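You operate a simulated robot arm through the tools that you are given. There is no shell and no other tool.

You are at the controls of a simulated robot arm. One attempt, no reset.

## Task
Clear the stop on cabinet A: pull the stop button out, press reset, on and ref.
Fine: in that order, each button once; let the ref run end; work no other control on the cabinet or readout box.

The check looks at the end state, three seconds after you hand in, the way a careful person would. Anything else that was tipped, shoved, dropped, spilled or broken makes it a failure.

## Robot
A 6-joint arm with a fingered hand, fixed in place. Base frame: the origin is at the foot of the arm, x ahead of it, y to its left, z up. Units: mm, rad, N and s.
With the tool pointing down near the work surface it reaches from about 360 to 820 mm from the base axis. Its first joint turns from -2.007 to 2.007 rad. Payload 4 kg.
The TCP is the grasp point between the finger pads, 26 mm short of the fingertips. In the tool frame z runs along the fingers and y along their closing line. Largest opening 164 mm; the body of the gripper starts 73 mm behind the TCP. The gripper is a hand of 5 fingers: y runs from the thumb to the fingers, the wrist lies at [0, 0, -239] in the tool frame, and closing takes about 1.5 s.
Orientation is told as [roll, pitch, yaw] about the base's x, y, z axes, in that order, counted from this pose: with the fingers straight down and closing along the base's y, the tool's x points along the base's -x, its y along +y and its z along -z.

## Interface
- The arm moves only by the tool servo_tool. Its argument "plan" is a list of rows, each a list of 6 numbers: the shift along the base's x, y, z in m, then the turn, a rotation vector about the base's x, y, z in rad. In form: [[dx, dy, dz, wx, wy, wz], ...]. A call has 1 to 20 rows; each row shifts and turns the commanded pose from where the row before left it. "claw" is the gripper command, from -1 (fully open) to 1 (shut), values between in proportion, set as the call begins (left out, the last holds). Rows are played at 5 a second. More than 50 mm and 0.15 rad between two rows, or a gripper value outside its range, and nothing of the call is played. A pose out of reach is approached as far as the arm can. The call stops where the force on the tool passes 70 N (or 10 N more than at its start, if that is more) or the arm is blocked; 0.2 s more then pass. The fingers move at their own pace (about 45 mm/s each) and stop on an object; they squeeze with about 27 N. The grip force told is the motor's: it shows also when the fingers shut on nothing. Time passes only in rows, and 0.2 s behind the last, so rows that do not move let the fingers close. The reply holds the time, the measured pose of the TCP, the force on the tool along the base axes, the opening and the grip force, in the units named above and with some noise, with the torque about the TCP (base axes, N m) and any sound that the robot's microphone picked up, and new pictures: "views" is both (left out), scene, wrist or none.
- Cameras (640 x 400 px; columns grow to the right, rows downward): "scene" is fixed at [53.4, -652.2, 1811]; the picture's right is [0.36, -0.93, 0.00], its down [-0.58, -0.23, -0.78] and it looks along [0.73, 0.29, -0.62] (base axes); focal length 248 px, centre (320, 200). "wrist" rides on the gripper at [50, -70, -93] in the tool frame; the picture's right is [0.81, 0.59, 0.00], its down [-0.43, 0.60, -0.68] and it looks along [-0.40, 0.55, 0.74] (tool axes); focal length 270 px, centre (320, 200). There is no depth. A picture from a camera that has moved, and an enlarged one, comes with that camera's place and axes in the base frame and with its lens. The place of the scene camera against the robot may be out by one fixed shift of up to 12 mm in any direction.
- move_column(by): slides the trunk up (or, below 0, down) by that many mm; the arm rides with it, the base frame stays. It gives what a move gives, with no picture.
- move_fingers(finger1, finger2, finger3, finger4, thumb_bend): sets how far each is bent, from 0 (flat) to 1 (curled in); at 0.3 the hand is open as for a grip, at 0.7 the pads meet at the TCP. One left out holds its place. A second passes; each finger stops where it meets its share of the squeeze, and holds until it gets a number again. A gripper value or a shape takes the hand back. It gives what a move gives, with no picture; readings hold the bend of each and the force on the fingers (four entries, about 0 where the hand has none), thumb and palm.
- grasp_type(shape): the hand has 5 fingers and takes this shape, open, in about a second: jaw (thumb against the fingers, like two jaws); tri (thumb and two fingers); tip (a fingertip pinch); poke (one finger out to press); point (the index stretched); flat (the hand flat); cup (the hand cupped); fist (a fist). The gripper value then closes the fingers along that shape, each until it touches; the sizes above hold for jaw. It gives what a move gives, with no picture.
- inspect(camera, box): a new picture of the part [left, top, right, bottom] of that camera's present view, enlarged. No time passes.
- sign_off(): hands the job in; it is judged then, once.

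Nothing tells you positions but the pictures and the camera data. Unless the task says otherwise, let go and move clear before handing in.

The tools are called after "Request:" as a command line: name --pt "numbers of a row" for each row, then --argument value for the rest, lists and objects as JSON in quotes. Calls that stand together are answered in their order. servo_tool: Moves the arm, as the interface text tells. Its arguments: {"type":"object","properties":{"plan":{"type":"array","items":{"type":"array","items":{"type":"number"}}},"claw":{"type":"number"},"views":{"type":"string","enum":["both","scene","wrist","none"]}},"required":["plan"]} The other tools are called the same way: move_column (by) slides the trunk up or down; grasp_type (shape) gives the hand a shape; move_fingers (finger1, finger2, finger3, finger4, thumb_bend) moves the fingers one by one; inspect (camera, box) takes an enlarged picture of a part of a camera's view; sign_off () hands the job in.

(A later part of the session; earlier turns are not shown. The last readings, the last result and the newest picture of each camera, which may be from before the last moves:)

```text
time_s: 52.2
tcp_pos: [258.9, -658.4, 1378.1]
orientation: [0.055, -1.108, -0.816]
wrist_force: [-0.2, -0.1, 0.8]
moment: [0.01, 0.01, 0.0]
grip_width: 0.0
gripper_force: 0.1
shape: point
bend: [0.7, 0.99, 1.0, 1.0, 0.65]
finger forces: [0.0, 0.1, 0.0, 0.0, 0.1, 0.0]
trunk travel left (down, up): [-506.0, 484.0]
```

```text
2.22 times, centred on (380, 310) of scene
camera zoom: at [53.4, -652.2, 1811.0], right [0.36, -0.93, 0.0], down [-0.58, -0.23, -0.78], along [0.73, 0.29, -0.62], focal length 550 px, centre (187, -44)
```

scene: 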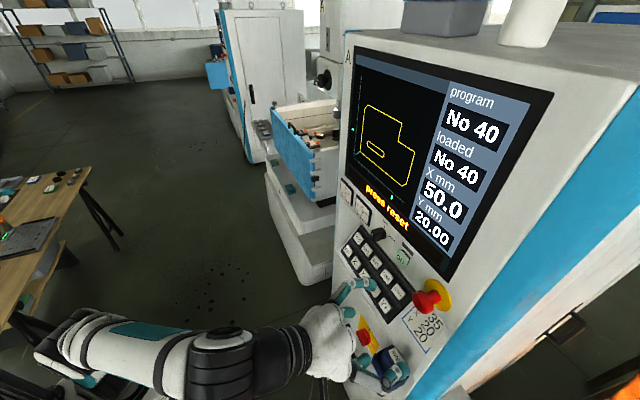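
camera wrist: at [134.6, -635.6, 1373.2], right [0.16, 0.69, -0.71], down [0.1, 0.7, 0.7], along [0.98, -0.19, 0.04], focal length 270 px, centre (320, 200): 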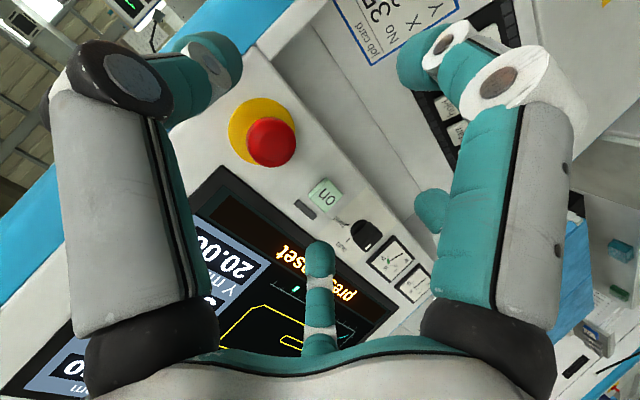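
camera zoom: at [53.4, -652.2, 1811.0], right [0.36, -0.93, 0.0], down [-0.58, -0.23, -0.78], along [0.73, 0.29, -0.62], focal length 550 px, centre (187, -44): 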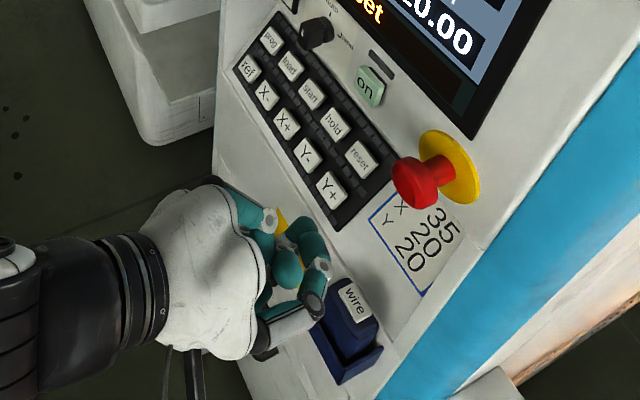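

Request:
move_fingers --finger1 0.0 --finger2 1.0 --finger3 1.0 --finger4 1.0 --thumb_bend 0.0

Request:
move_fingers --thumb_bend 1.0

Request:
move_fingers --finger1 0.55

Request:
inspect --camera "wrist" --box '[0, 0, 640, 400]'

Request:
inspect --camera "scene" --box '[280, 220, 480, 400]'

```text
time_s: 53.2
tcp_pos: [258.7, -657.8, 1378.1]
orientation: [0.056, -1.11, -0.817]
wrist_force: [0.0, 0.0, -0.4]
moment: [0.01, 0.0, 0.04]
grip_width: 123.8
gripper_force: 0.2
shape: fingers
bend: [0.01, 0.92, 1.0, 1.0, 0.0]
finger forces: [0.0, 0.1, 0.0, 0.0, 0.0, 0.0]
trunk travel left (down, up): [-506.0, 484.0]
```

```text
time_s: 54.2
tcp_pos: [259.6, -658.1, 1378.9]
orientation: [0.055, -1.111, -0.816]
wrist_force: [-0.3, -0.9, 0.0]
moment: [-0.03, -0.01, 0.01]
grip_width: 105.5
gripper_force: 0.0
shape: fingers
bend: [0.01, 0.94, 1.0, 1.0, 0.83]
finger forces: [0.1, 0.0, 0.0, 0.0, 0.1, 0.0]
trunk travel left (down, up): [-506.0, 484.0]
```

```text
time_s: 55.2
tcp_pos: [259.8, -660.1, 1378.5]
orientation: [0.055, -1.11, -0.815]
wrist_force: [0.3, 0.1, -0.1]
moment: [0.06, -0.02, -0.01]
grip_width: 34.3
gripper_force: 0.1
shape: fingers
bend: [0.55, 0.94, 1.0, 1.0, 0.83]
finger forces: [0.1, 0.0, 0.0, 0.0, 0.0, 0.1]
trunk travel left (down, up): [-506.0, 484.0]
```

```text
1.00 times, centred on (320, 200) of wrist (not enlarged: the box is as wide or as high as the picture)
camera zoom: at [134.7, -635.5, 1373.2], right [0.16, 0.69, -0.71], down [0.1, 0.7, 0.7], along [0.98, -0.19, 0.04], focal length 270 px, centre (320, 200)
```

zoom: 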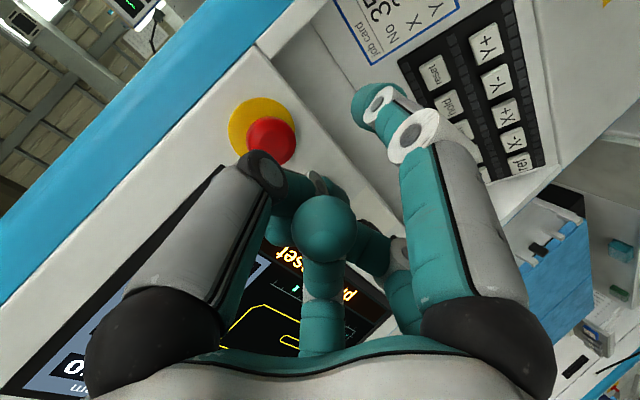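

```text
2.22 times, centred on (380, 310) of scene
camera zoom: at [53.4, -652.2, 1811.0], right [0.36, -0.93, 0.0], down [-0.58, -0.23, -0.78], along [0.73, 0.29, -0.62], focal length 550 px, centre (187, -44)
```

zoom: 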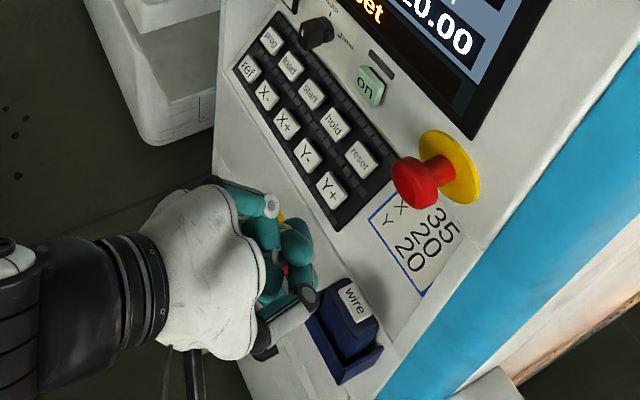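

Nearly there, but I want the other digits tucked tighter. I'll try the fist shape first and then extend only the index.

Request:
move_fingers --finger1 0.1 --thumb_bend 0.0 --finger2 0.2 --finger3 0.2 --finger4 0.2

Request:
grasp_type --shape "fist"

Request:
move_fingers --thumb_bend 0.0

Request:
move_fingers --finger1 0.0 --finger2 1.0 --finger3 1.0 --finger4 1.0

Request:
inspect --camera "wrist" --box '[0, 0, 640, 400]'

Request:
inspect --camera "scene" --box '[280, 220, 480, 400]'

```text
time_s: 56.2
tcp_pos: [258.1, -659.4, 1378.9]
orientation: [0.056, -1.11, -0.817]
wrist_force: [0.5, -1.2, -0.4]
moment: [0.0, -0.02, -0.02]
grip_width: 121.8
gripper_force: 0.1
shape: fingers
bend: [0.1, 0.2, 0.2, 0.2, 0.0]
finger forces: [0.1, 0.0, 0.1, 0.0, 0.0, 0.0]
trunk travel left (down, up): [-506.0, 484.0]
```

```text
time_s: 57.1
tcp_pos: [258.8, -658.8, 1378.0]
orientation: [0.057, -1.109, -0.818]
wrist_force: [0.2, 0.1, 0.0]
moment: [0.0, -0.01, -0.01]
grip_width: 0.0
gripper_force: 0.0
shape: fist
bend: [0.97, 1.0, 1.0, 1.0, 0.63]
finger forces: [0.1, 0.0, 0.0, 0.0, 0.1, 0.1]
trunk travel left (down, up): [-506.0, 484.0]
```

```text
time_s: 58.1
tcp_pos: [259.5, -659.2, 1378.3]
orientation: [0.055, -1.11, -0.816]
wrist_force: [0.0, -0.1, -0.5]
moment: [0.01, 0.0, -0.01]
grip_width: 97.6
gripper_force: 0.1
shape: fingers
bend: [0.97, 1.0, 1.0, 1.0, 0.0]
finger forces: [0.1, 0.0, 0.0, 0.0, 0.1, 0.0]
trunk travel left (down, up): [-506.0, 484.0]
```

```text
time_s: 59.1
tcp_pos: [260.2, -658.2, 1378.2]
orientation: [0.056, -1.109, -0.816]
wrist_force: [0.7, 0.2, -0.1]
moment: [0.0, 0.0, 0.0]
grip_width: 123.4
gripper_force: 0.1
shape: fingers
bend: [0.01, 0.91, 0.98, 1.0, 0.0]
finger forces: [0.1, 0.1, 0.1, 0.1, 0.0, 0.0]
trunk travel left (down, up): [-506.0, 484.0]
```

```text
1.00 times, centred on (320, 200) of wrist (not enlarged: the box is as wide or as high as the picture)
camera zoom: at [134.7, -635.5, 1373.2], right [0.16, 0.69, -0.71], down [0.1, 0.7, 0.7], along [0.98, -0.19, 0.04], focal length 270 px, centre (320, 200)
```

zoom: 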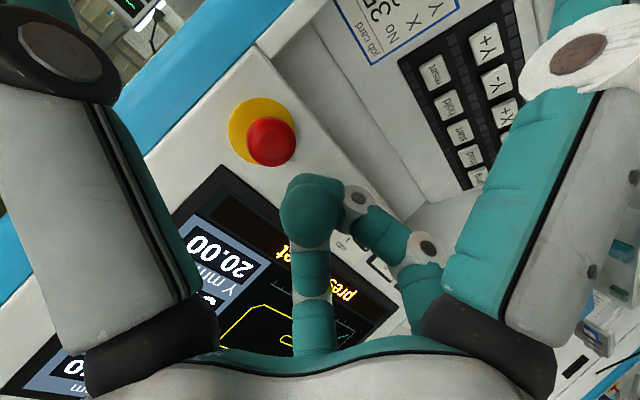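

```text
2.22 times, centred on (380, 310) of scene
camera zoom: at [53.4, -652.2, 1811.0], right [0.36, -0.93, 0.0], down [-0.58, -0.23, -0.78], along [0.73, 0.29, -0.62], focal length 550 px, centre (187, -44)
```

zoom: 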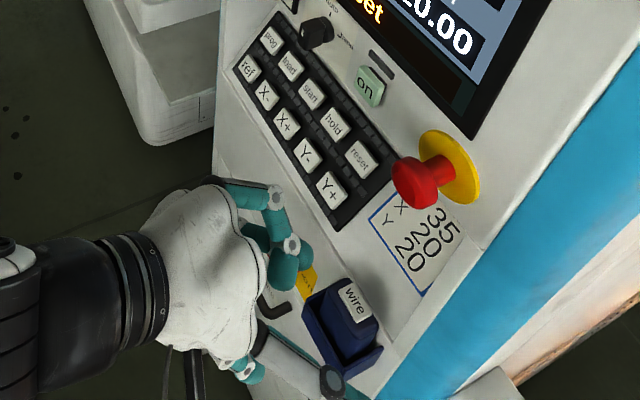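

Two fingers block each other, so I'll curl them one after the other.

Request:
move_fingers --finger2 0.1 --finger3 0.1 --finger4 0.1

Request:
move_fingers --finger4 1.0 --finger3 1.0

Request:
move_fingers --finger4 1.0 --finger3 1.0

Request:
inspect --camera "wrist" --box '[200, 100, 500, 400]'

Request:
move_fingers --finger2 1.0

Request:
move_fingers --finger2 1.0

Request:
inspect --camera "wrist" --box '[200, 100, 500, 400]'

```text
time_s: 60.1
tcp_pos: [259.0, -659.7, 1378.6]
orientation: [0.058, -1.11, -0.817]
wrist_force: [-0.3, 0.6, -0.5]
moment: [-0.03, -0.01, 0.01]
grip_width: 123.3
gripper_force: 0.0
shape: fingers
bend: [0.01, 0.1, 0.1, 0.1, 0.0]
finger forces: [0.0, 0.0, 0.0, 0.0, 0.0, 0.0]
trunk travel left (down, up): [-506.0, 484.0]
```

```text
time_s: 61.1
tcp_pos: [260.0, -657.9, 1378.0]
orientation: [0.057, -1.109, -0.817]
wrist_force: [0.1, -0.6, 0.4]
moment: [0.01, 0.01, 0.01]
grip_width: 123.2
gripper_force: 0.0
shape: fingers
bend: [0.01, 0.1, 0.9, 0.9, 0.0]
finger forces: [0.0, 0.0, 0.0, 0.0, 0.1, 0.0]
trunk travel left (down, up): [-506.0, 484.0]
```

```text
time_s: 62.1
tcp_pos: [259.7, -659.2, 1379.0]
orientation: [0.055, -1.109, -0.816]
wrist_force: [0.5, 0.1, 0.3]
moment: [0.03, 0.01, 0.01]
grip_width: 123.5
gripper_force: 0.1
shape: fingers
bend: [0.01, 0.1, 0.97, 0.97, 0.0]
finger forces: [0.0, 0.1, 0.0, 0.0, 0.0, 0.0]
trunk travel left (down, up): [-506.0, 484.0]
```

```text
1.33 times, centred on (350, 250) of wrist
camera zoom: at [134.7, -635.5, 1373.2], right [0.16, 0.69, -0.71], down [0.1, 0.7, 0.7], along [0.98, -0.19, 0.04], focal length 360 px, centre (280, 133)
```

zoom: 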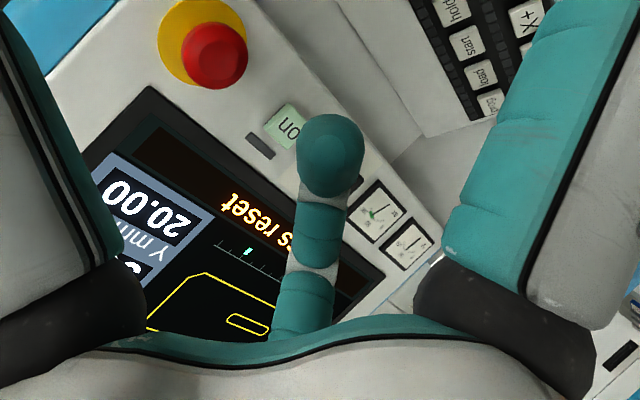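

```text
time_s: 63.1
tcp_pos: [258.6, -659.5, 1379.1]
orientation: [0.055, -1.11, -0.817]
wrist_force: [0.6, -1.1, -0.7]
moment: [-0.02, 0.0, -0.01]
grip_width: 123.4
gripper_force: 0.1
shape: fingers
bend: [0.01, 0.84, 0.98, 0.98, 0.0]
finger forces: [0.0, 0.1, 0.1, 0.1, 0.0, 0.1]
trunk travel left (down, up): [-506.0, 484.0]
```

```text
time_s: 64.1
tcp_pos: [259.6, -658.4, 1379.1]
orientation: [0.056, -1.11, -0.816]
wrist_force: [0.9, 0.5, 0.5]
moment: [-0.03, 0.01, -0.01]
grip_width: 123.5
gripper_force: 0.0
shape: fingers
bend: [0.01, 0.87, 0.98, 0.98, 0.0]
finger forces: [0.0, 0.1, 0.0, 0.0, 0.0, 0.1]
trunk travel left (down, up): [-506.0, 484.0]
```

```text
1.33 times, centred on (350, 250) of wrist
camera zoom: at [134.8, -635.5, 1373.2], right [0.16, 0.69, -0.71], down [0.1, 0.7, 0.7], along [0.98, -0.19, 0.04], focal length 360 px, centre (280, 133)
```

zoom: 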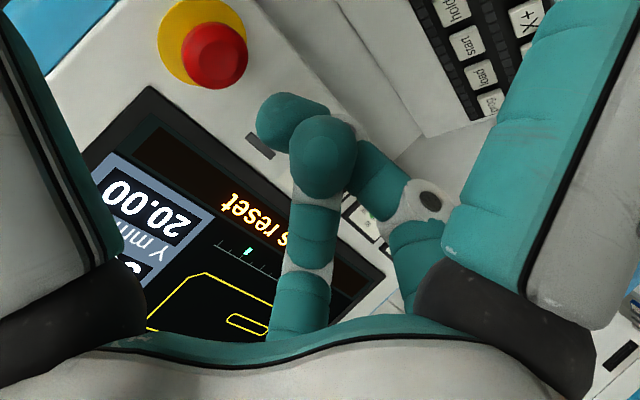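

I'll try the opposite order: finger 2 first, then 3 and 4.

Request:
move_fingers --finger2 0.1 --finger3 0.1 --finger4 0.1

Request:
move_fingers --finger2 1.0

Request:
move_fingers --finger2 1.0

Request:
move_fingers --finger3 1.0 --finger4 1.0

Request:
move_fingers --finger3 1.0 --finger4 1.0

Request:
inspect --camera "wrist" --box '[200, 100, 500, 400]'

Request:
inspect --camera "scene" --box '[280, 220, 480, 400]'

```text
time_s: 65.1
tcp_pos: [258.8, -658.4, 1378.3]
orientation: [0.055, -1.111, -0.816]
wrist_force: [0.4, 0.8, 0.3]
moment: [0.0, -0.02, 0.04]
grip_width: 123.1
gripper_force: 0.1
shape: fingers
bend: [0.01, 0.1, 0.1, 0.1, 0.0]
finger forces: [0.0, 0.1, 0.0, 0.1, 0.0, 0.0]
trunk travel left (down, up): [-506.0, 484.0]
```

```text
time_s: 66.1
tcp_pos: [259.1, -659.1, 1379.5]
orientation: [0.055, -1.111, -0.818]
wrist_force: [-0.1, 0.7, 0.1]
moment: [-0.02, 0.01, 0.01]
grip_width: 123.6
gripper_force: 0.0
shape: fingers
bend: [0.01, 1.0, 0.1, 0.1, 0.0]
finger forces: [0.0, 0.1, 0.1, 0.0, 0.0, 0.1]
trunk travel left (down, up): [-506.0, 484.0]
```

```text
time_s: 67.1
tcp_pos: [259.9, -658.8, 1378.7]
orientation: [0.056, -1.11, -0.817]
wrist_force: [-0.9, 0.0, 0.3]
moment: [0.01, 0.01, 0.03]
grip_width: 123.3
gripper_force: 0.0
shape: fingers
bend: [0.01, 1.0, 0.1, 0.1, 0.0]
finger forces: [0.0, 0.0, 0.0, 0.0, 0.0, 0.1]
trunk travel left (down, up): [-506.0, 484.0]
```

```text
time_s: 68.1
tcp_pos: [259.6, -659.3, 1379.1]
orientation: [0.057, -1.11, -0.816]
wrist_force: [0.7, 0.8, -0.2]
moment: [-0.02, -0.01, 0.0]
grip_width: 123.3
gripper_force: 0.0
shape: fingers
bend: [0.01, 1.0, 0.9, 0.9, 0.0]
finger forces: [0.0, 0.0, 0.0, 0.0, 0.0, 0.0]
trunk travel left (down, up): [-506.0, 484.0]
```

```text
time_s: 69.1
tcp_pos: [258.3, -658.5, 1378.1]
orientation: [0.056, -1.111, -0.817]
wrist_force: [0.9, 0.4, -0.1]
moment: [0.04, 0.0, -0.02]
grip_width: 123.4
gripper_force: 0.0
shape: fingers
bend: [0.01, 1.0, 0.93, 0.94, 0.0]
finger forces: [0.0, 0.0, 0.1, 0.0, 0.0, 0.1]
trunk travel left (down, up): [-506.0, 484.0]
```

```text
1.33 times, centred on (350, 250) of wrist
camera zoom: at [134.8, -635.5, 1373.2], right [0.16, 0.69, -0.71], down [0.1, 0.7, 0.7], along [0.98, -0.19, 0.04], focal length 360 px, centre (280, 133)
```

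zoom: 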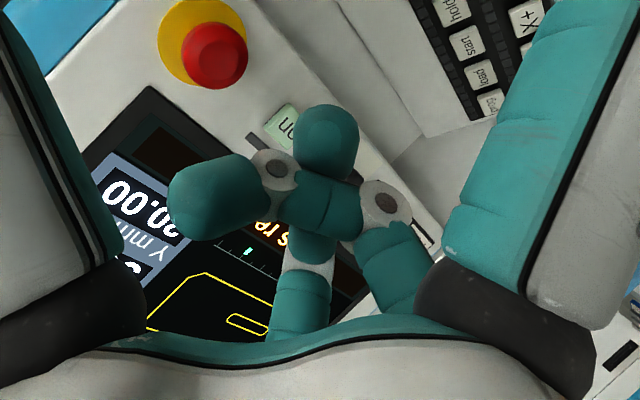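

```text
2.22 times, centred on (380, 310) of scene
camera zoom: at [53.4, -652.2, 1811.0], right [0.36, -0.93, 0.0], down [-0.58, -0.23, -0.78], along [0.73, 0.29, -0.62], focal length 550 px, centre (187, -44)
```

zoom: 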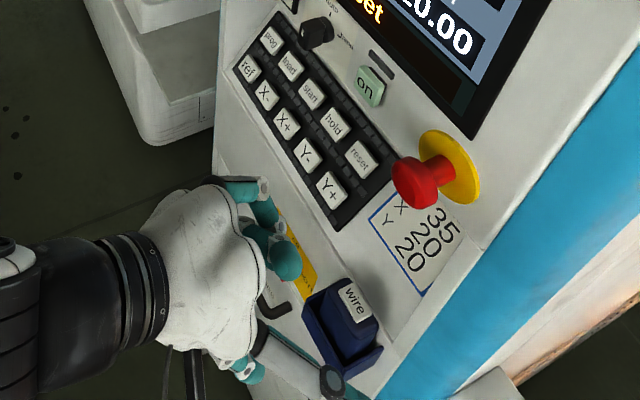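

I'll repeat the exact sequence that gave a clean pointing hand earlier: jaw, poke, point, then free the index.

Request:
grasp_type --shape "jaw"

Request:
servo_tool --pt "0 0 0 0 0 0" --pt "0 0 0 0 0 0" --pt "0 0 0 0 0 0" --claw -1.0 --views "none"

Request:
grasp_type --shape "poke"

Request:
servo_tool --pt "0 0 0 0 0 0" --pt "0 0 0 0 0 0" --pt "0 0 0 0 0 0" --views "wrist"

Request:
grasp_type --shape "point"

Request:
servo_tool --pt "0 0 0 0 0 0" --pt "0 0 0 0 0 0" --views "wrist"

```text
time_s: 70.0
tcp_pos: [259.5, -658.4, 1379.4]
orientation: [0.056, -1.111, -0.817]
wrist_force: [0.2, -0.5, 0.5]
moment: [0.0, 0.03, 0.02]
grip_width: 164.1
gripper_force: 0.1
shape: jaw
bend: [0.3, 0.3, 0.3, 0.3, 0.3]
finger forces: [0.0, 0.0, 0.1, 0.1, 0.1, 0.0]
trunk travel left (down, up): [-506.0, 484.0]
```

```text
time_s: 70.8
tcp_pos: [258.9, -659.6, 1379.7]
orientation: [0.054, -1.112, -0.815]
wrist_force: [-0.3, -0.4, -0.2]
moment: [-0.01, 0.0, -0.02]
grip_width: 164.2
gripper_force: 0.2
shape: jaw
bend: [0.3, 0.3, 0.3, 0.3, 0.3]
finger forces: [0.1, 0.0, 0.0, 0.0, 0.0, 0.0]
trunk travel left (down, up): [-506.0, 484.0]
```

```text
time_s: 71.7
tcp_pos: [258.7, -659.0, 1379.4]
orientation: [0.055, -1.11, -0.817]
wrist_force: [0.3, -0.3, -0.9]
moment: [-0.01, 0.0, 0.04]
grip_width: 0.0
gripper_force: 0.1
shape: poke
bend: [1.0, 1.0, 1.0, 1.0, 0.83]
finger forces: [0.0, 0.0, 0.0, 0.0, 0.1, 0.0]
trunk travel left (down, up): [-506.0, 484.0]
```

```text
time_s: 72.5
tcp_pos: [258.6, -658.1, 1378.8]
orientation: [0.055, -1.109, -0.817]
wrist_force: [0.1, 0.1, -0.2]
moment: [-0.01, -0.02, -0.01]
grip_width: 0.1
gripper_force: 0.2
shape: poke
bend: [1.0, 1.0, 1.0, 1.0, 0.83]
finger forces: [0.0, 0.1, 0.0, 0.0, 0.1, 0.0]
trunk travel left (down, up): [-506.0, 484.0]
camera wrist: at [134.8, -635.5, 1373.2], right [0.16, 0.69, -0.71], down [0.1, 0.7, 0.7], along [0.98, -0.19, 0.04], focal length 270 px, centre (320, 200)
```

wrist: 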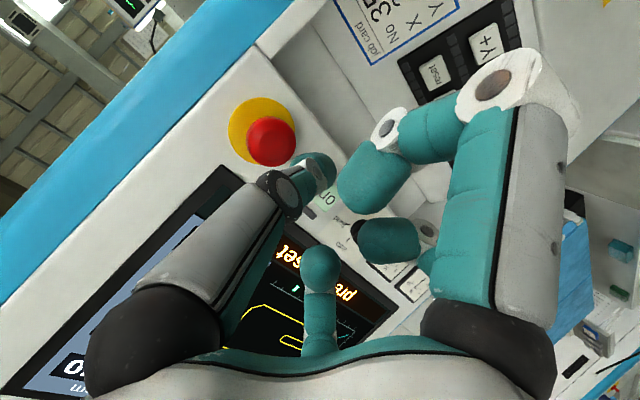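

```text
time_s: 73.4
tcp_pos: [258.6, -658.3, 1379.2]
orientation: [0.056, -1.109, -0.816]
wrist_force: [0.7, 1.1, 0.3]
moment: [0.02, -0.02, 0.01]
grip_width: 158.1
gripper_force: 0.1
shape: point
bend: [0.7, 1.0, 1.0, 1.0, 0.72]
finger forces: [0.1, 0.0, 0.0, 0.0, 0.1, 0.1]
trunk travel left (down, up): [-506.0, 484.0]
```

```text
time_s: 74.0
tcp_pos: [259.0, -658.9, 1378.9]
orientation: [0.055, -1.112, -0.815]
wrist_force: [0.3, 0.6, 0.5]
moment: [0.03, 0.03, 0.02]
grip_width: 158.2
gripper_force: 0.0
shape: point
bend: [0.7, 1.0, 1.0, 1.0, 0.72]
finger forces: [0.0, 0.0, 0.2, 0.1, 0.0, 0.0]
trunk travel left (down, up): [-506.0, 484.0]
camera wrist: at [134.7, -635.5, 1373.2], right [0.16, 0.69, -0.71], down [0.1, 0.7, 0.7], along [0.98, -0.19, 0.04], focal length 270 px, centre (320, 200)
```

wrist: 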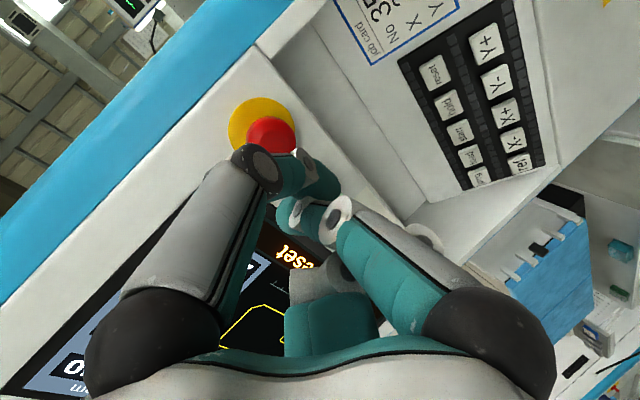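

Request:
move_fingers --finger1 0.0 --finger2 1.0 --finger3 1.0 --finger4 1.0 --thumb_bend 1.0

Request:
move_fingers --thumb_bend 0.0

Request:
move_fingers --thumb_bend 1.0

Request:
move_fingers --finger1 0.55

Request:
inspect --camera "wrist" --box '[0, 0, 640, 400]'

Request:
inspect --camera "scene" --box '[280, 220, 480, 400]'

```text
time_s: 75.0
tcp_pos: [258.8, -658.6, 1379.0]
orientation: [0.055, -1.111, -0.817]
wrist_force: [0.4, -0.3, -0.6]
moment: [0.02, 0.03, -0.01]
grip_width: 6.6
gripper_force: 0.1
shape: fingers
bend: [0.7, 1.0, 1.0, 1.0, 0.81]
finger forces: [0.0, 0.0, 0.0, 0.0, 0.1, 0.0]
trunk travel left (down, up): [-506.0, 484.0]
```

```text
time_s: 76.0
tcp_pos: [259.4, -659.0, 1379.0]
orientation: [0.056, -1.111, -0.816]
wrist_force: [-0.1, -0.2, -0.5]
moment: [-0.02, 0.03, 0.0]
grip_width: 123.5
gripper_force: 0.2
shape: fingers
bend: [0.0, 1.0, 1.0, 1.0, 0.0]
finger forces: [0.1, 0.0, 0.1, 0.0, 0.0, 0.0]
trunk travel left (down, up): [-506.0, 484.0]
```

```text
time_s: 77.0
tcp_pos: [259.4, -659.6, 1378.6]
orientation: [0.055, -1.11, -0.817]
wrist_force: [-0.1, 0.0, 0.3]
moment: [0.0, 0.01, -0.01]
grip_width: 116.2
gripper_force: 0.0
shape: fingers
bend: [0.0, 1.0, 1.0, 1.0, 1.0]
finger forces: [0.0, 0.0, 0.1, 0.1, 0.1, 0.0]
trunk travel left (down, up): [-506.0, 484.0]
```

```text
time_s: 78.0
tcp_pos: [258.2, -658.4, 1378.3]
orientation: [0.056, -1.111, -0.817]
wrist_force: [0.1, 0.3, -0.2]
moment: [-0.01, 0.04, -0.03]
grip_width: 60.7
gripper_force: 0.1
shape: fingers
bend: [0.55, 1.0, 1.0, 1.0, 1.0]
finger forces: [0.1, 0.1, 0.1, 0.1, 0.1, 0.1]
trunk travel left (down, up): [-506.0, 484.0]
```

```text
1.00 times, centred on (320, 200) of wrist (not enlarged: the box is as wide or as high as the picture)
camera zoom: at [134.8, -635.5, 1373.2], right [0.16, 0.69, -0.71], down [0.1, 0.7, 0.7], along [0.98, -0.19, 0.04], focal length 270 px, centre (320, 200)
```

zoom: 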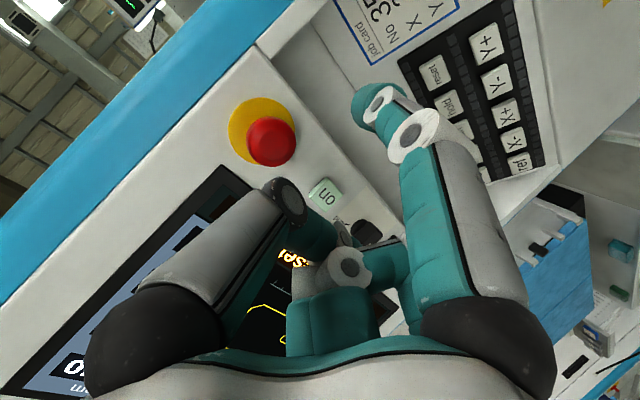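

```text
2.22 times, centred on (380, 310) of scene
camera zoom: at [53.4, -652.2, 1811.0], right [0.36, -0.93, 0.0], down [-0.58, -0.23, -0.78], along [0.73, 0.29, -0.62], focal length 550 px, centre (187, -44)
```

zoom: 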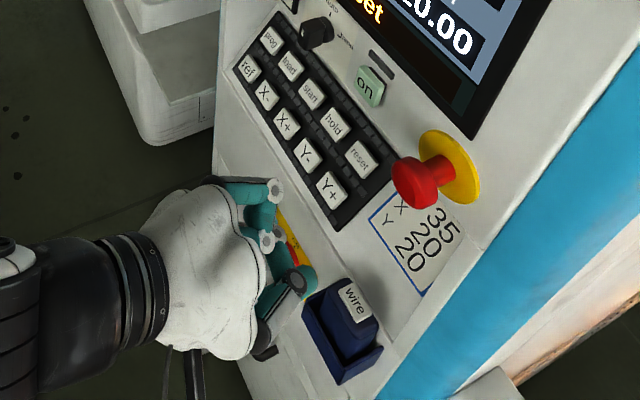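

The pointing hand is clean again. Now I'll move to a standoff about 60 mm off the reset key along the desk normal.

Request:
servo_tool --pt "0.02 0 -0.016 0 0 0" --pt "0.02 0 -0.016 0 0 0" --pt "0.02 0 -0.016 0 0 0" --pt "0.02 0 -0.016 0 0 0" --pt "0.02 0 -0.016 0 0 0" --pt "0.02 0 -0.016 0 0 0" --pt "0.02 0 -0.014 0 0 0" --pt "0.02 0 -0.014 0 0 0" --pt "0.019 -0.001 0 0 0 0"

Request:
inspect --camera "wrist" --box '[300, 0, 560, 200]'

Request:
inspect --camera "scene" --box '[320, 220, 460, 340]'

```text
time_s: 80.0
tcp_pos: [438.2, -660.5, 1255.6]
orientation: [0.056, -1.109, -0.818]
wrist_force: [0.0, 0.2, -0.3]
moment: [0.0, 0.01, -0.01]
grip_width: 60.7
gripper_force: 0.0
shape: fingers
bend: [0.55, 1.0, 1.0, 1.0, 1.0]
finger forces: [0.0, 0.0, 0.0, 0.1, 0.1, 0.1]
trunk travel left (down, up): [-506.0, 484.0]
camera wrist: at [313.8, -636.9, 1249.6], right [0.16, 0.69, -0.71], down [0.1, 0.7, 0.7], along [0.98, -0.19, 0.04], focal length 270 px, centre (320, 200)
```

scene: 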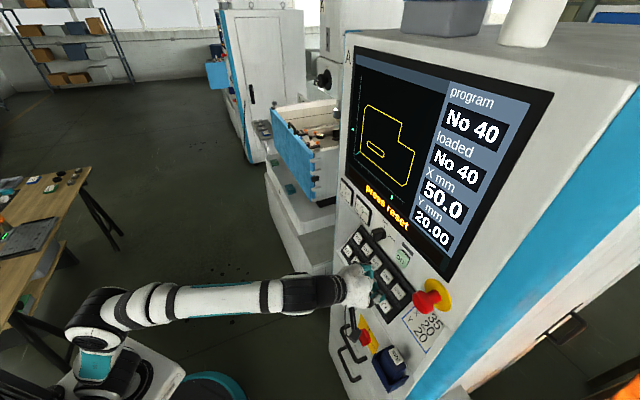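
wrist: 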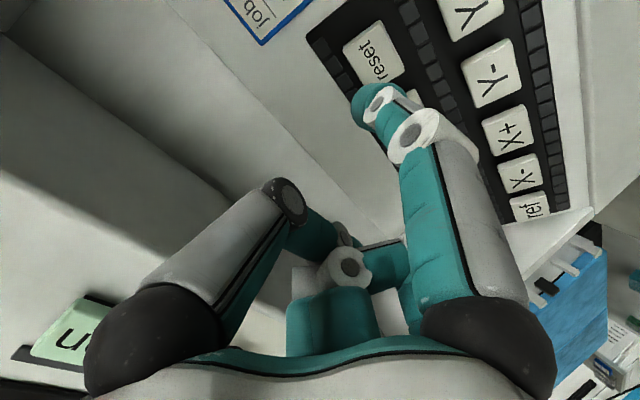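

```text
2.00 times, centred on (430, 100) of wrist
camera zoom: at [313.8, -636.9, 1249.6], right [0.16, 0.69, -0.71], down [0.1, 0.7, 0.7], along [0.98, -0.19, 0.04], focal length 541 px, centre (100, 400)
```

zoom: 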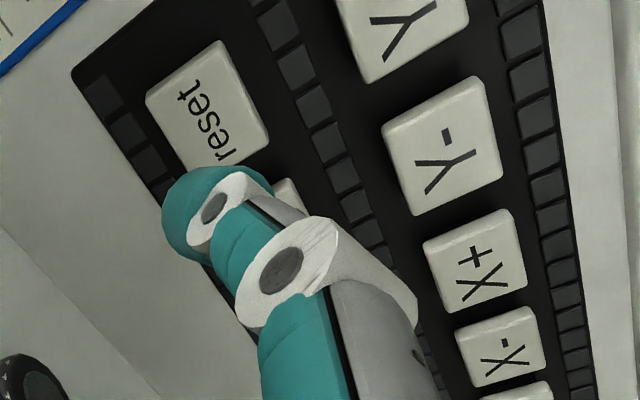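

```text
3.33 times, centred on (390, 280) of scene
camera zoom: at [53.4, -652.2, 1811.0], right [0.36, -0.93, 0.0], down [-0.58, -0.23, -0.78], along [0.73, 0.29, -0.62], focal length 825 px, centre (87, -67)
```

zoom: 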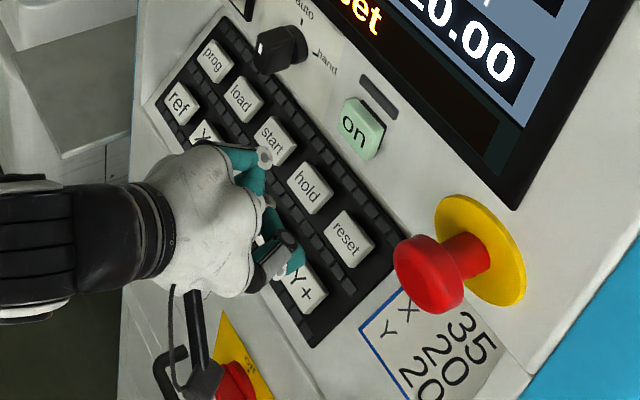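

The key and fingertip line up almost exactly along the desk normal. I'll close about 30 mm and check.

Request:
servo_tool --pt "0.006 -0.005 -0.0065 0 0 0" --pt "0.006 -0.005 -0.0065 0 0 0" --pt "0.006 -0.005 -0.0065 0 0 0"

Request:
inspect --camera "wrist" --box '[300, 0, 500, 160]'

Request:
inspect --camera "scene" --box '[340, 220, 440, 310]'

```text
time_s: 80.8
tcp_pos: [455.9, -673.9, 1237.4]
orientation: [0.057, -1.111, -0.818]
wrist_force: [0.4, 0.3, 0.7]
moment: [0.0, -0.01, -0.03]
grip_width: 61.2
gripper_force: 0.0
shape: fingers
bend: [0.55, 1.0, 1.0, 1.0, 1.0]
finger forces: [0.0, 0.0, 0.0, 0.1, 0.1, 0.1]
trunk travel left (down, up): [-506.0, 484.0]
camera wrist: at [331.8, -651.6, 1230.6], right [0.16, 0.68, -0.71], down [0.1, 0.7, 0.7], along [0.98, -0.19, 0.04], focal length 270 px, centre (320, 200)
```

scene: 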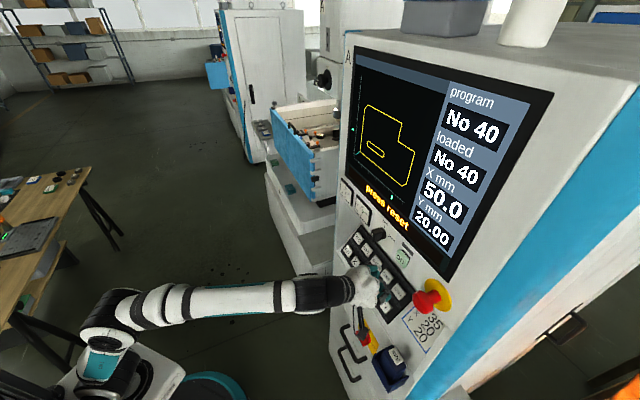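
wrist: 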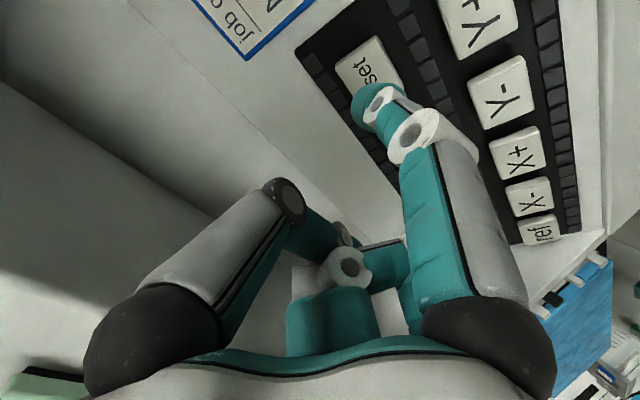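

```text
2.50 times, centred on (400, 80) of wrist
camera zoom: at [331.8, -651.6, 1230.6], right [0.16, 0.68, -0.71], down [0.1, 0.7, 0.7], along [0.98, -0.19, 0.04], focal length 676 px, centre (120, 500)
```

zoom: 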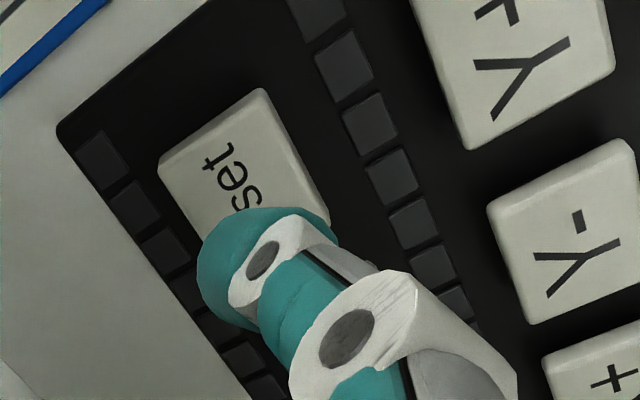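

```text
4.44 times, centred on (390, 265) of scene
camera zoom: at [53.4, -652.2, 1811.0], right [0.36, -0.93, 0.0], down [-0.58, -0.23, -0.78], along [0.73, 0.29, -0.62], focal length 1100 px, centre (9, -89)
```

zoom: 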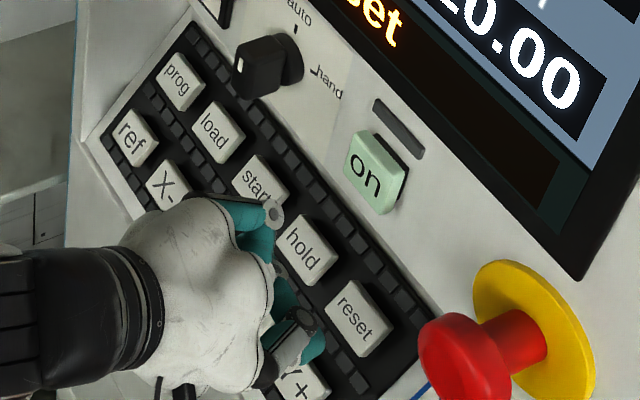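

Alignment is good, so I'll continue toward contact in small steps and watch the force.

Request:
servo_tool --pt "0.0023 -0.0023 -0.0024 0 0 0" --pt "0.0023 -0.0023 -0.0024 0 0 0" --pt "0.0023 -0.0023 -0.0024 0 0 0" --views "wrist"

Request:
inspect --camera "wrist" --box '[300, 0, 500, 160]'

```text
time_s: 81.6
tcp_pos: [463.5, -681.6, 1227.8]
orientation: [0.056, -1.111, -0.818]
wrist_force: [0.1, -0.7, 0.5]
moment: [-0.02, 0.0, 0.02]
grip_width: 60.8
gripper_force: 0.0
shape: fingers
bend: [0.55, 1.0, 1.0, 1.0, 1.0]
finger forces: [0.0, 0.1, 0.0, 0.1, 0.0, 0.1]
trunk travel left (down, up): [-506.0, 484.0]
camera wrist: at [338.4, -658.6, 1222.8], right [0.16, 0.69, -0.71], down [0.1, 0.7, 0.7], along [0.98, -0.19, 0.04], focal length 270 px, centre (320, 200)
```

wrist: 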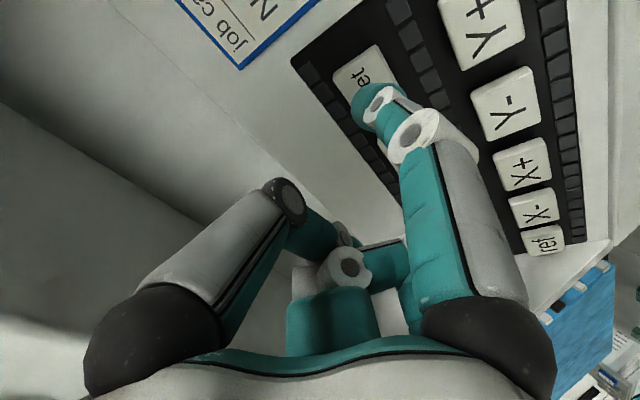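

```text
2.50 times, centred on (400, 80) of wrist
camera zoom: at [338.4, -658.6, 1222.8], right [0.16, 0.69, -0.71], down [0.1, 0.7, 0.7], along [0.98, -0.19, 0.04], focal length 676 px, centre (120, 500)
```

zoom: 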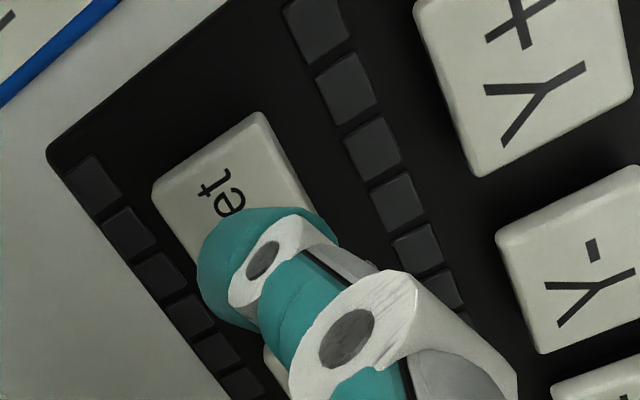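

Request:
servo_tool --pt "0.0015 -0.0015 -0.0016 0 0 0" --pt "0.0015 -0.0015 -0.0016 0 0 0" --pt "0.0015 -0.0015 -0.0016 0 0 0"

Request:
inspect --camera "wrist" --box '[300, 0, 500, 160]'

```text
time_s: 82.4
tcp_pos: [468.4, -686.7, 1222.8]
orientation: [0.055, -1.11, -0.817]
wrist_force: [-0.3, -0.3, -0.5]
moment: [0.01, -0.02, 0.04]
grip_width: 60.9
gripper_force: 0.0
shape: fingers
bend: [0.55, 1.0, 1.0, 1.0, 1.0]
finger forces: [0.0, 0.0, 0.1, 0.1, 0.0, 0.1]
trunk travel left (down, up): [-506.0, 484.0]
camera wrist: at [343.2, -662.9, 1217.7], right [0.16, 0.69, -0.71], down [0.1, 0.7, 0.7], along [0.98, -0.19, 0.04], focal length 270 px, centre (320, 200)
```

scene: 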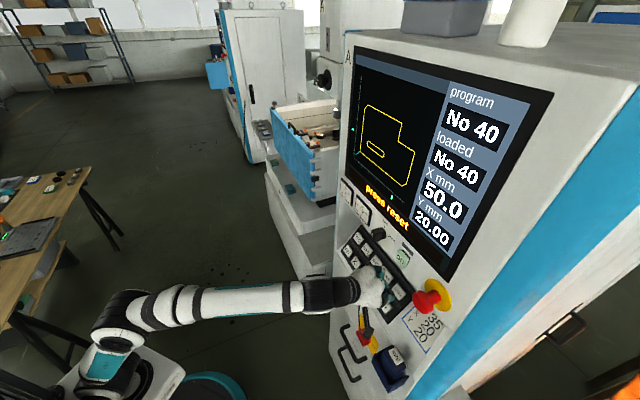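
wrist: 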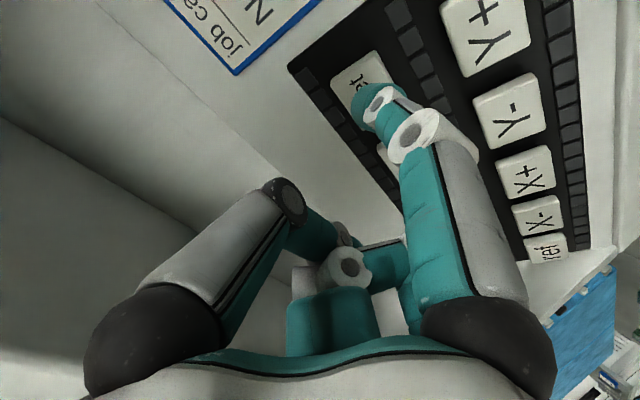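

```text
2.50 times, centred on (400, 80) of wrist
camera zoom: at [343.2, -662.9, 1217.7], right [0.16, 0.69, -0.71], down [0.1, 0.7, 0.7], along [0.98, -0.19, 0.04], focal length 676 px, centre (120, 500)
```

zoom: 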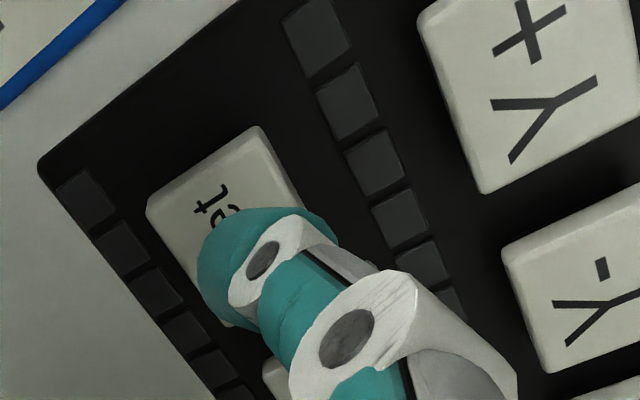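

Not yet in contact. I'll add a tiny sideways correction and continue pressing.

Request:
servo_tool --pt "-0.0005 -0.0025 0.0025 0 0 0" --pt "0.0012 -0.0012 -0.0013 0 0 0" --pt "0.0012 -0.0012 -0.0013 0 0 0" --pt "0.0012 -0.0012 -0.0013 0 0 0"

Request:
inspect --camera "wrist" --box '[300, 0, 500, 160]'

```text
time_s: 83.4
tcp_pos: [470.7, -692.5, 1222.2]
orientation: [0.057, -1.111, -0.817]
wrist_force: [-0.7, -0.1, -0.5]
moment: [-0.02, -0.02, 0.05]
grip_width: 60.7
gripper_force: 0.0
shape: fingers
bend: [0.55, 1.0, 1.0, 1.0, 1.0]
finger forces: [0.1, 0.0, 0.1, 0.0, 0.0, 0.1]
trunk travel left (down, up): [-506.0, 484.0]
camera wrist: at [347.2, -668.9, 1216.6], right [0.16, 0.69, -0.71], down [0.1, 0.7, 0.7], along [0.98, -0.19, 0.04], focal length 270 px, centre (320, 200)
```

scene: 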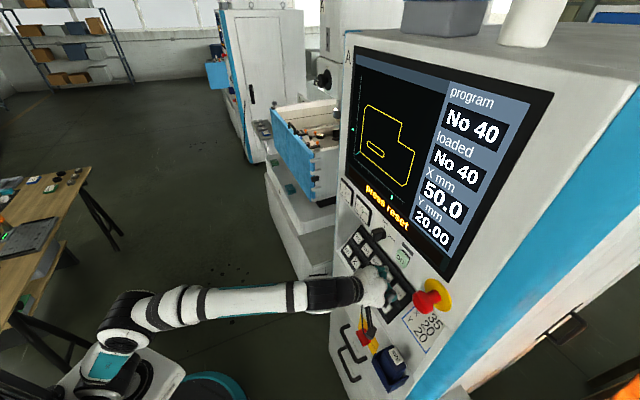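
wrist: 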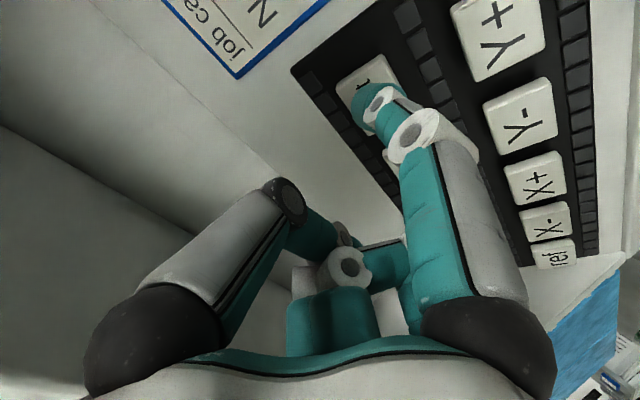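

```text
2.50 times, centred on (400, 80) of wrist
camera zoom: at [347.2, -668.9, 1216.6], right [0.16, 0.69, -0.71], down [0.1, 0.7, 0.7], along [0.98, -0.19, 0.04], focal length 676 px, centre (120, 500)
```

zoom: 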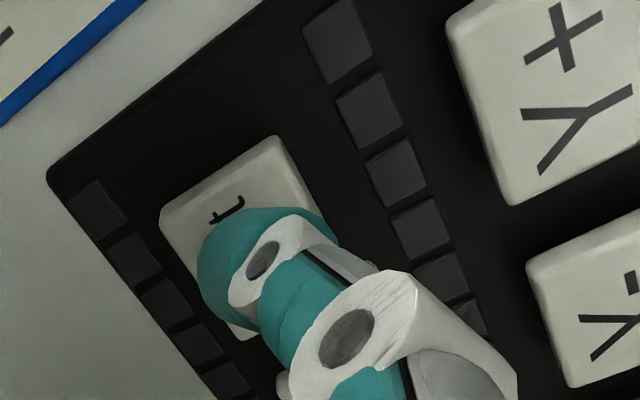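

Alignment is centred now; still no contact. I'll keep pressing inward.

Request:
servo_tool --pt "0.0011 -0.0011 -0.0012 0 0 0" --pt "0.0011 -0.0011 -0.0012 0 0 0" --pt "0.0011 -0.0011 -0.0012 0 0 0"

Request:
inspect --camera "wrist" --box '[300, 0, 500, 160]'

```text
time_s: 84.2
tcp_pos: [473.9, -696.5, 1219.5]
orientation: [0.055, -1.11, -0.816]
wrist_force: [0.5, 0.4, 0.4]
moment: [0.0, -0.01, 0.04]
grip_width: 60.7
gripper_force: 0.0
shape: fingers
bend: [0.55, 1.0, 1.0, 1.0, 1.0]
finger forces: [0.0, 0.0, 0.0, 0.0, 0.0, 0.0]
trunk travel left (down, up): [-506.0, 484.0]
camera wrist: at [350.3, -672.0, 1213.2], right [0.16, 0.69, -0.71], down [0.1, 0.7, 0.7], along [0.98, -0.19, 0.04], focal length 270 px, centre (320, 200)
```

scene: 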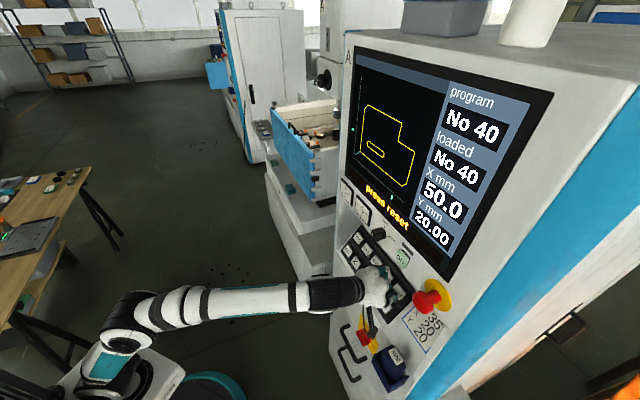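
wrist: 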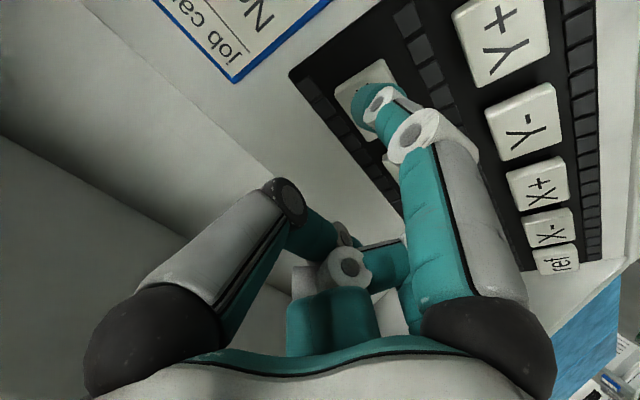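

```text
2.50 times, centred on (400, 80) of wrist
camera zoom: at [350.3, -672.0, 1213.2], right [0.16, 0.69, -0.71], down [0.1, 0.7, 0.7], along [0.98, -0.19, 0.04], focal length 676 px, centre (120, 500)
```

zoom: 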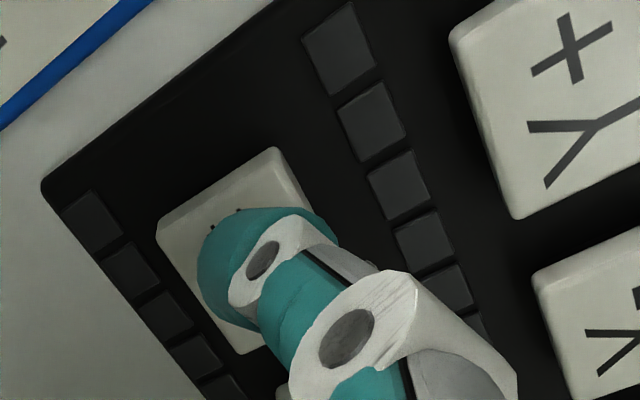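

Still no contact, so the fingertip is a little shorter than I estimated. I'll shift slightly to stay centred and move on along the line of sight.

Request:
servo_tool --pt "0 0 0.004 0 0 0" --pt "0.0018 -0.0006 -0.0007 0 0 0" --pt "0.0018 -0.0006 -0.0007 0 0 0" --pt "0.0018 -0.0006 -0.0007 0 0 0" --pt "0.0018 -0.0006 -0.0007 0 0 0"

Request:
inspect --camera "wrist" --box '[300, 0, 500, 160]'

Request:
inspect --camera "scene" --box '[340, 220, 440, 310]'

```text
time_s: 85.4
tcp_pos: [482.9, -699.1, 1219.8]
orientation: [0.057, -1.11, -0.82]
wrist_force: [0.0, -0.1, 0.0]
moment: [0.0, -0.03, -0.02]
grip_width: 61.0
gripper_force: 0.0
shape: fingers
bend: [0.55, 1.0, 1.0, 1.0, 1.0]
finger forces: [0.1, 0.0, 0.0, 0.0, 0.0, 0.0]
trunk travel left (down, up): [-506.0, 484.0]
camera wrist: at [357.3, -675.3, 1214.4], right [0.16, 0.69, -0.71], down [0.1, 0.7, 0.7], along [0.98, -0.19, 0.04], focal length 270 px, centre (320, 200)
```

scene: 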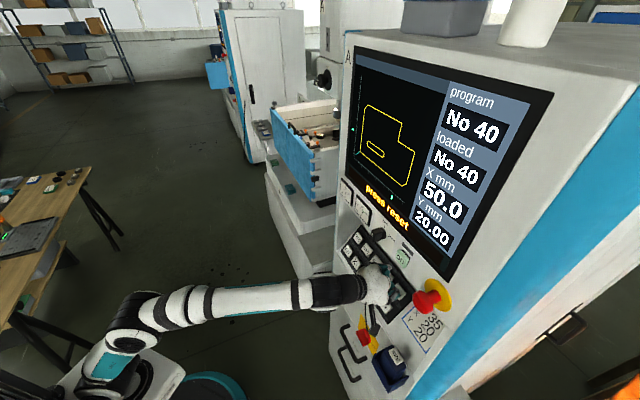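
wrist: 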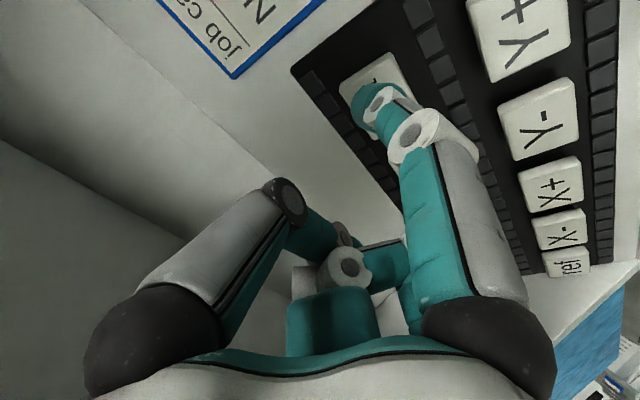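

```text
2.50 times, centred on (400, 80) of wrist
camera zoom: at [357.3, -675.3, 1214.4], right [0.16, 0.69, -0.71], down [0.1, 0.7, 0.7], along [0.98, -0.19, 0.04], focal length 676 px, centre (120, 500)
```

zoom: 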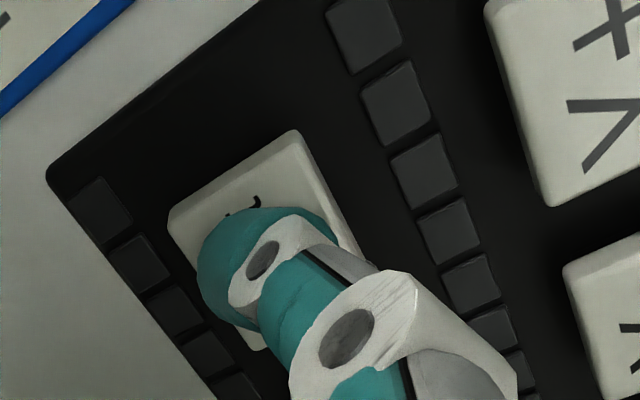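

```text
4.44 times, centred on (390, 265) of scene
camera zoom: at [53.4, -652.2, 1811.0], right [0.36, -0.93, 0.0], down [-0.58, -0.23, -0.78], along [0.73, 0.29, -0.62], focal length 1100 px, centre (9, -89)
```

zoom: 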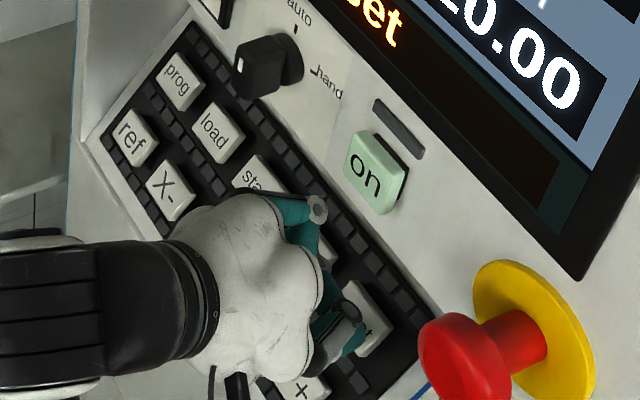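

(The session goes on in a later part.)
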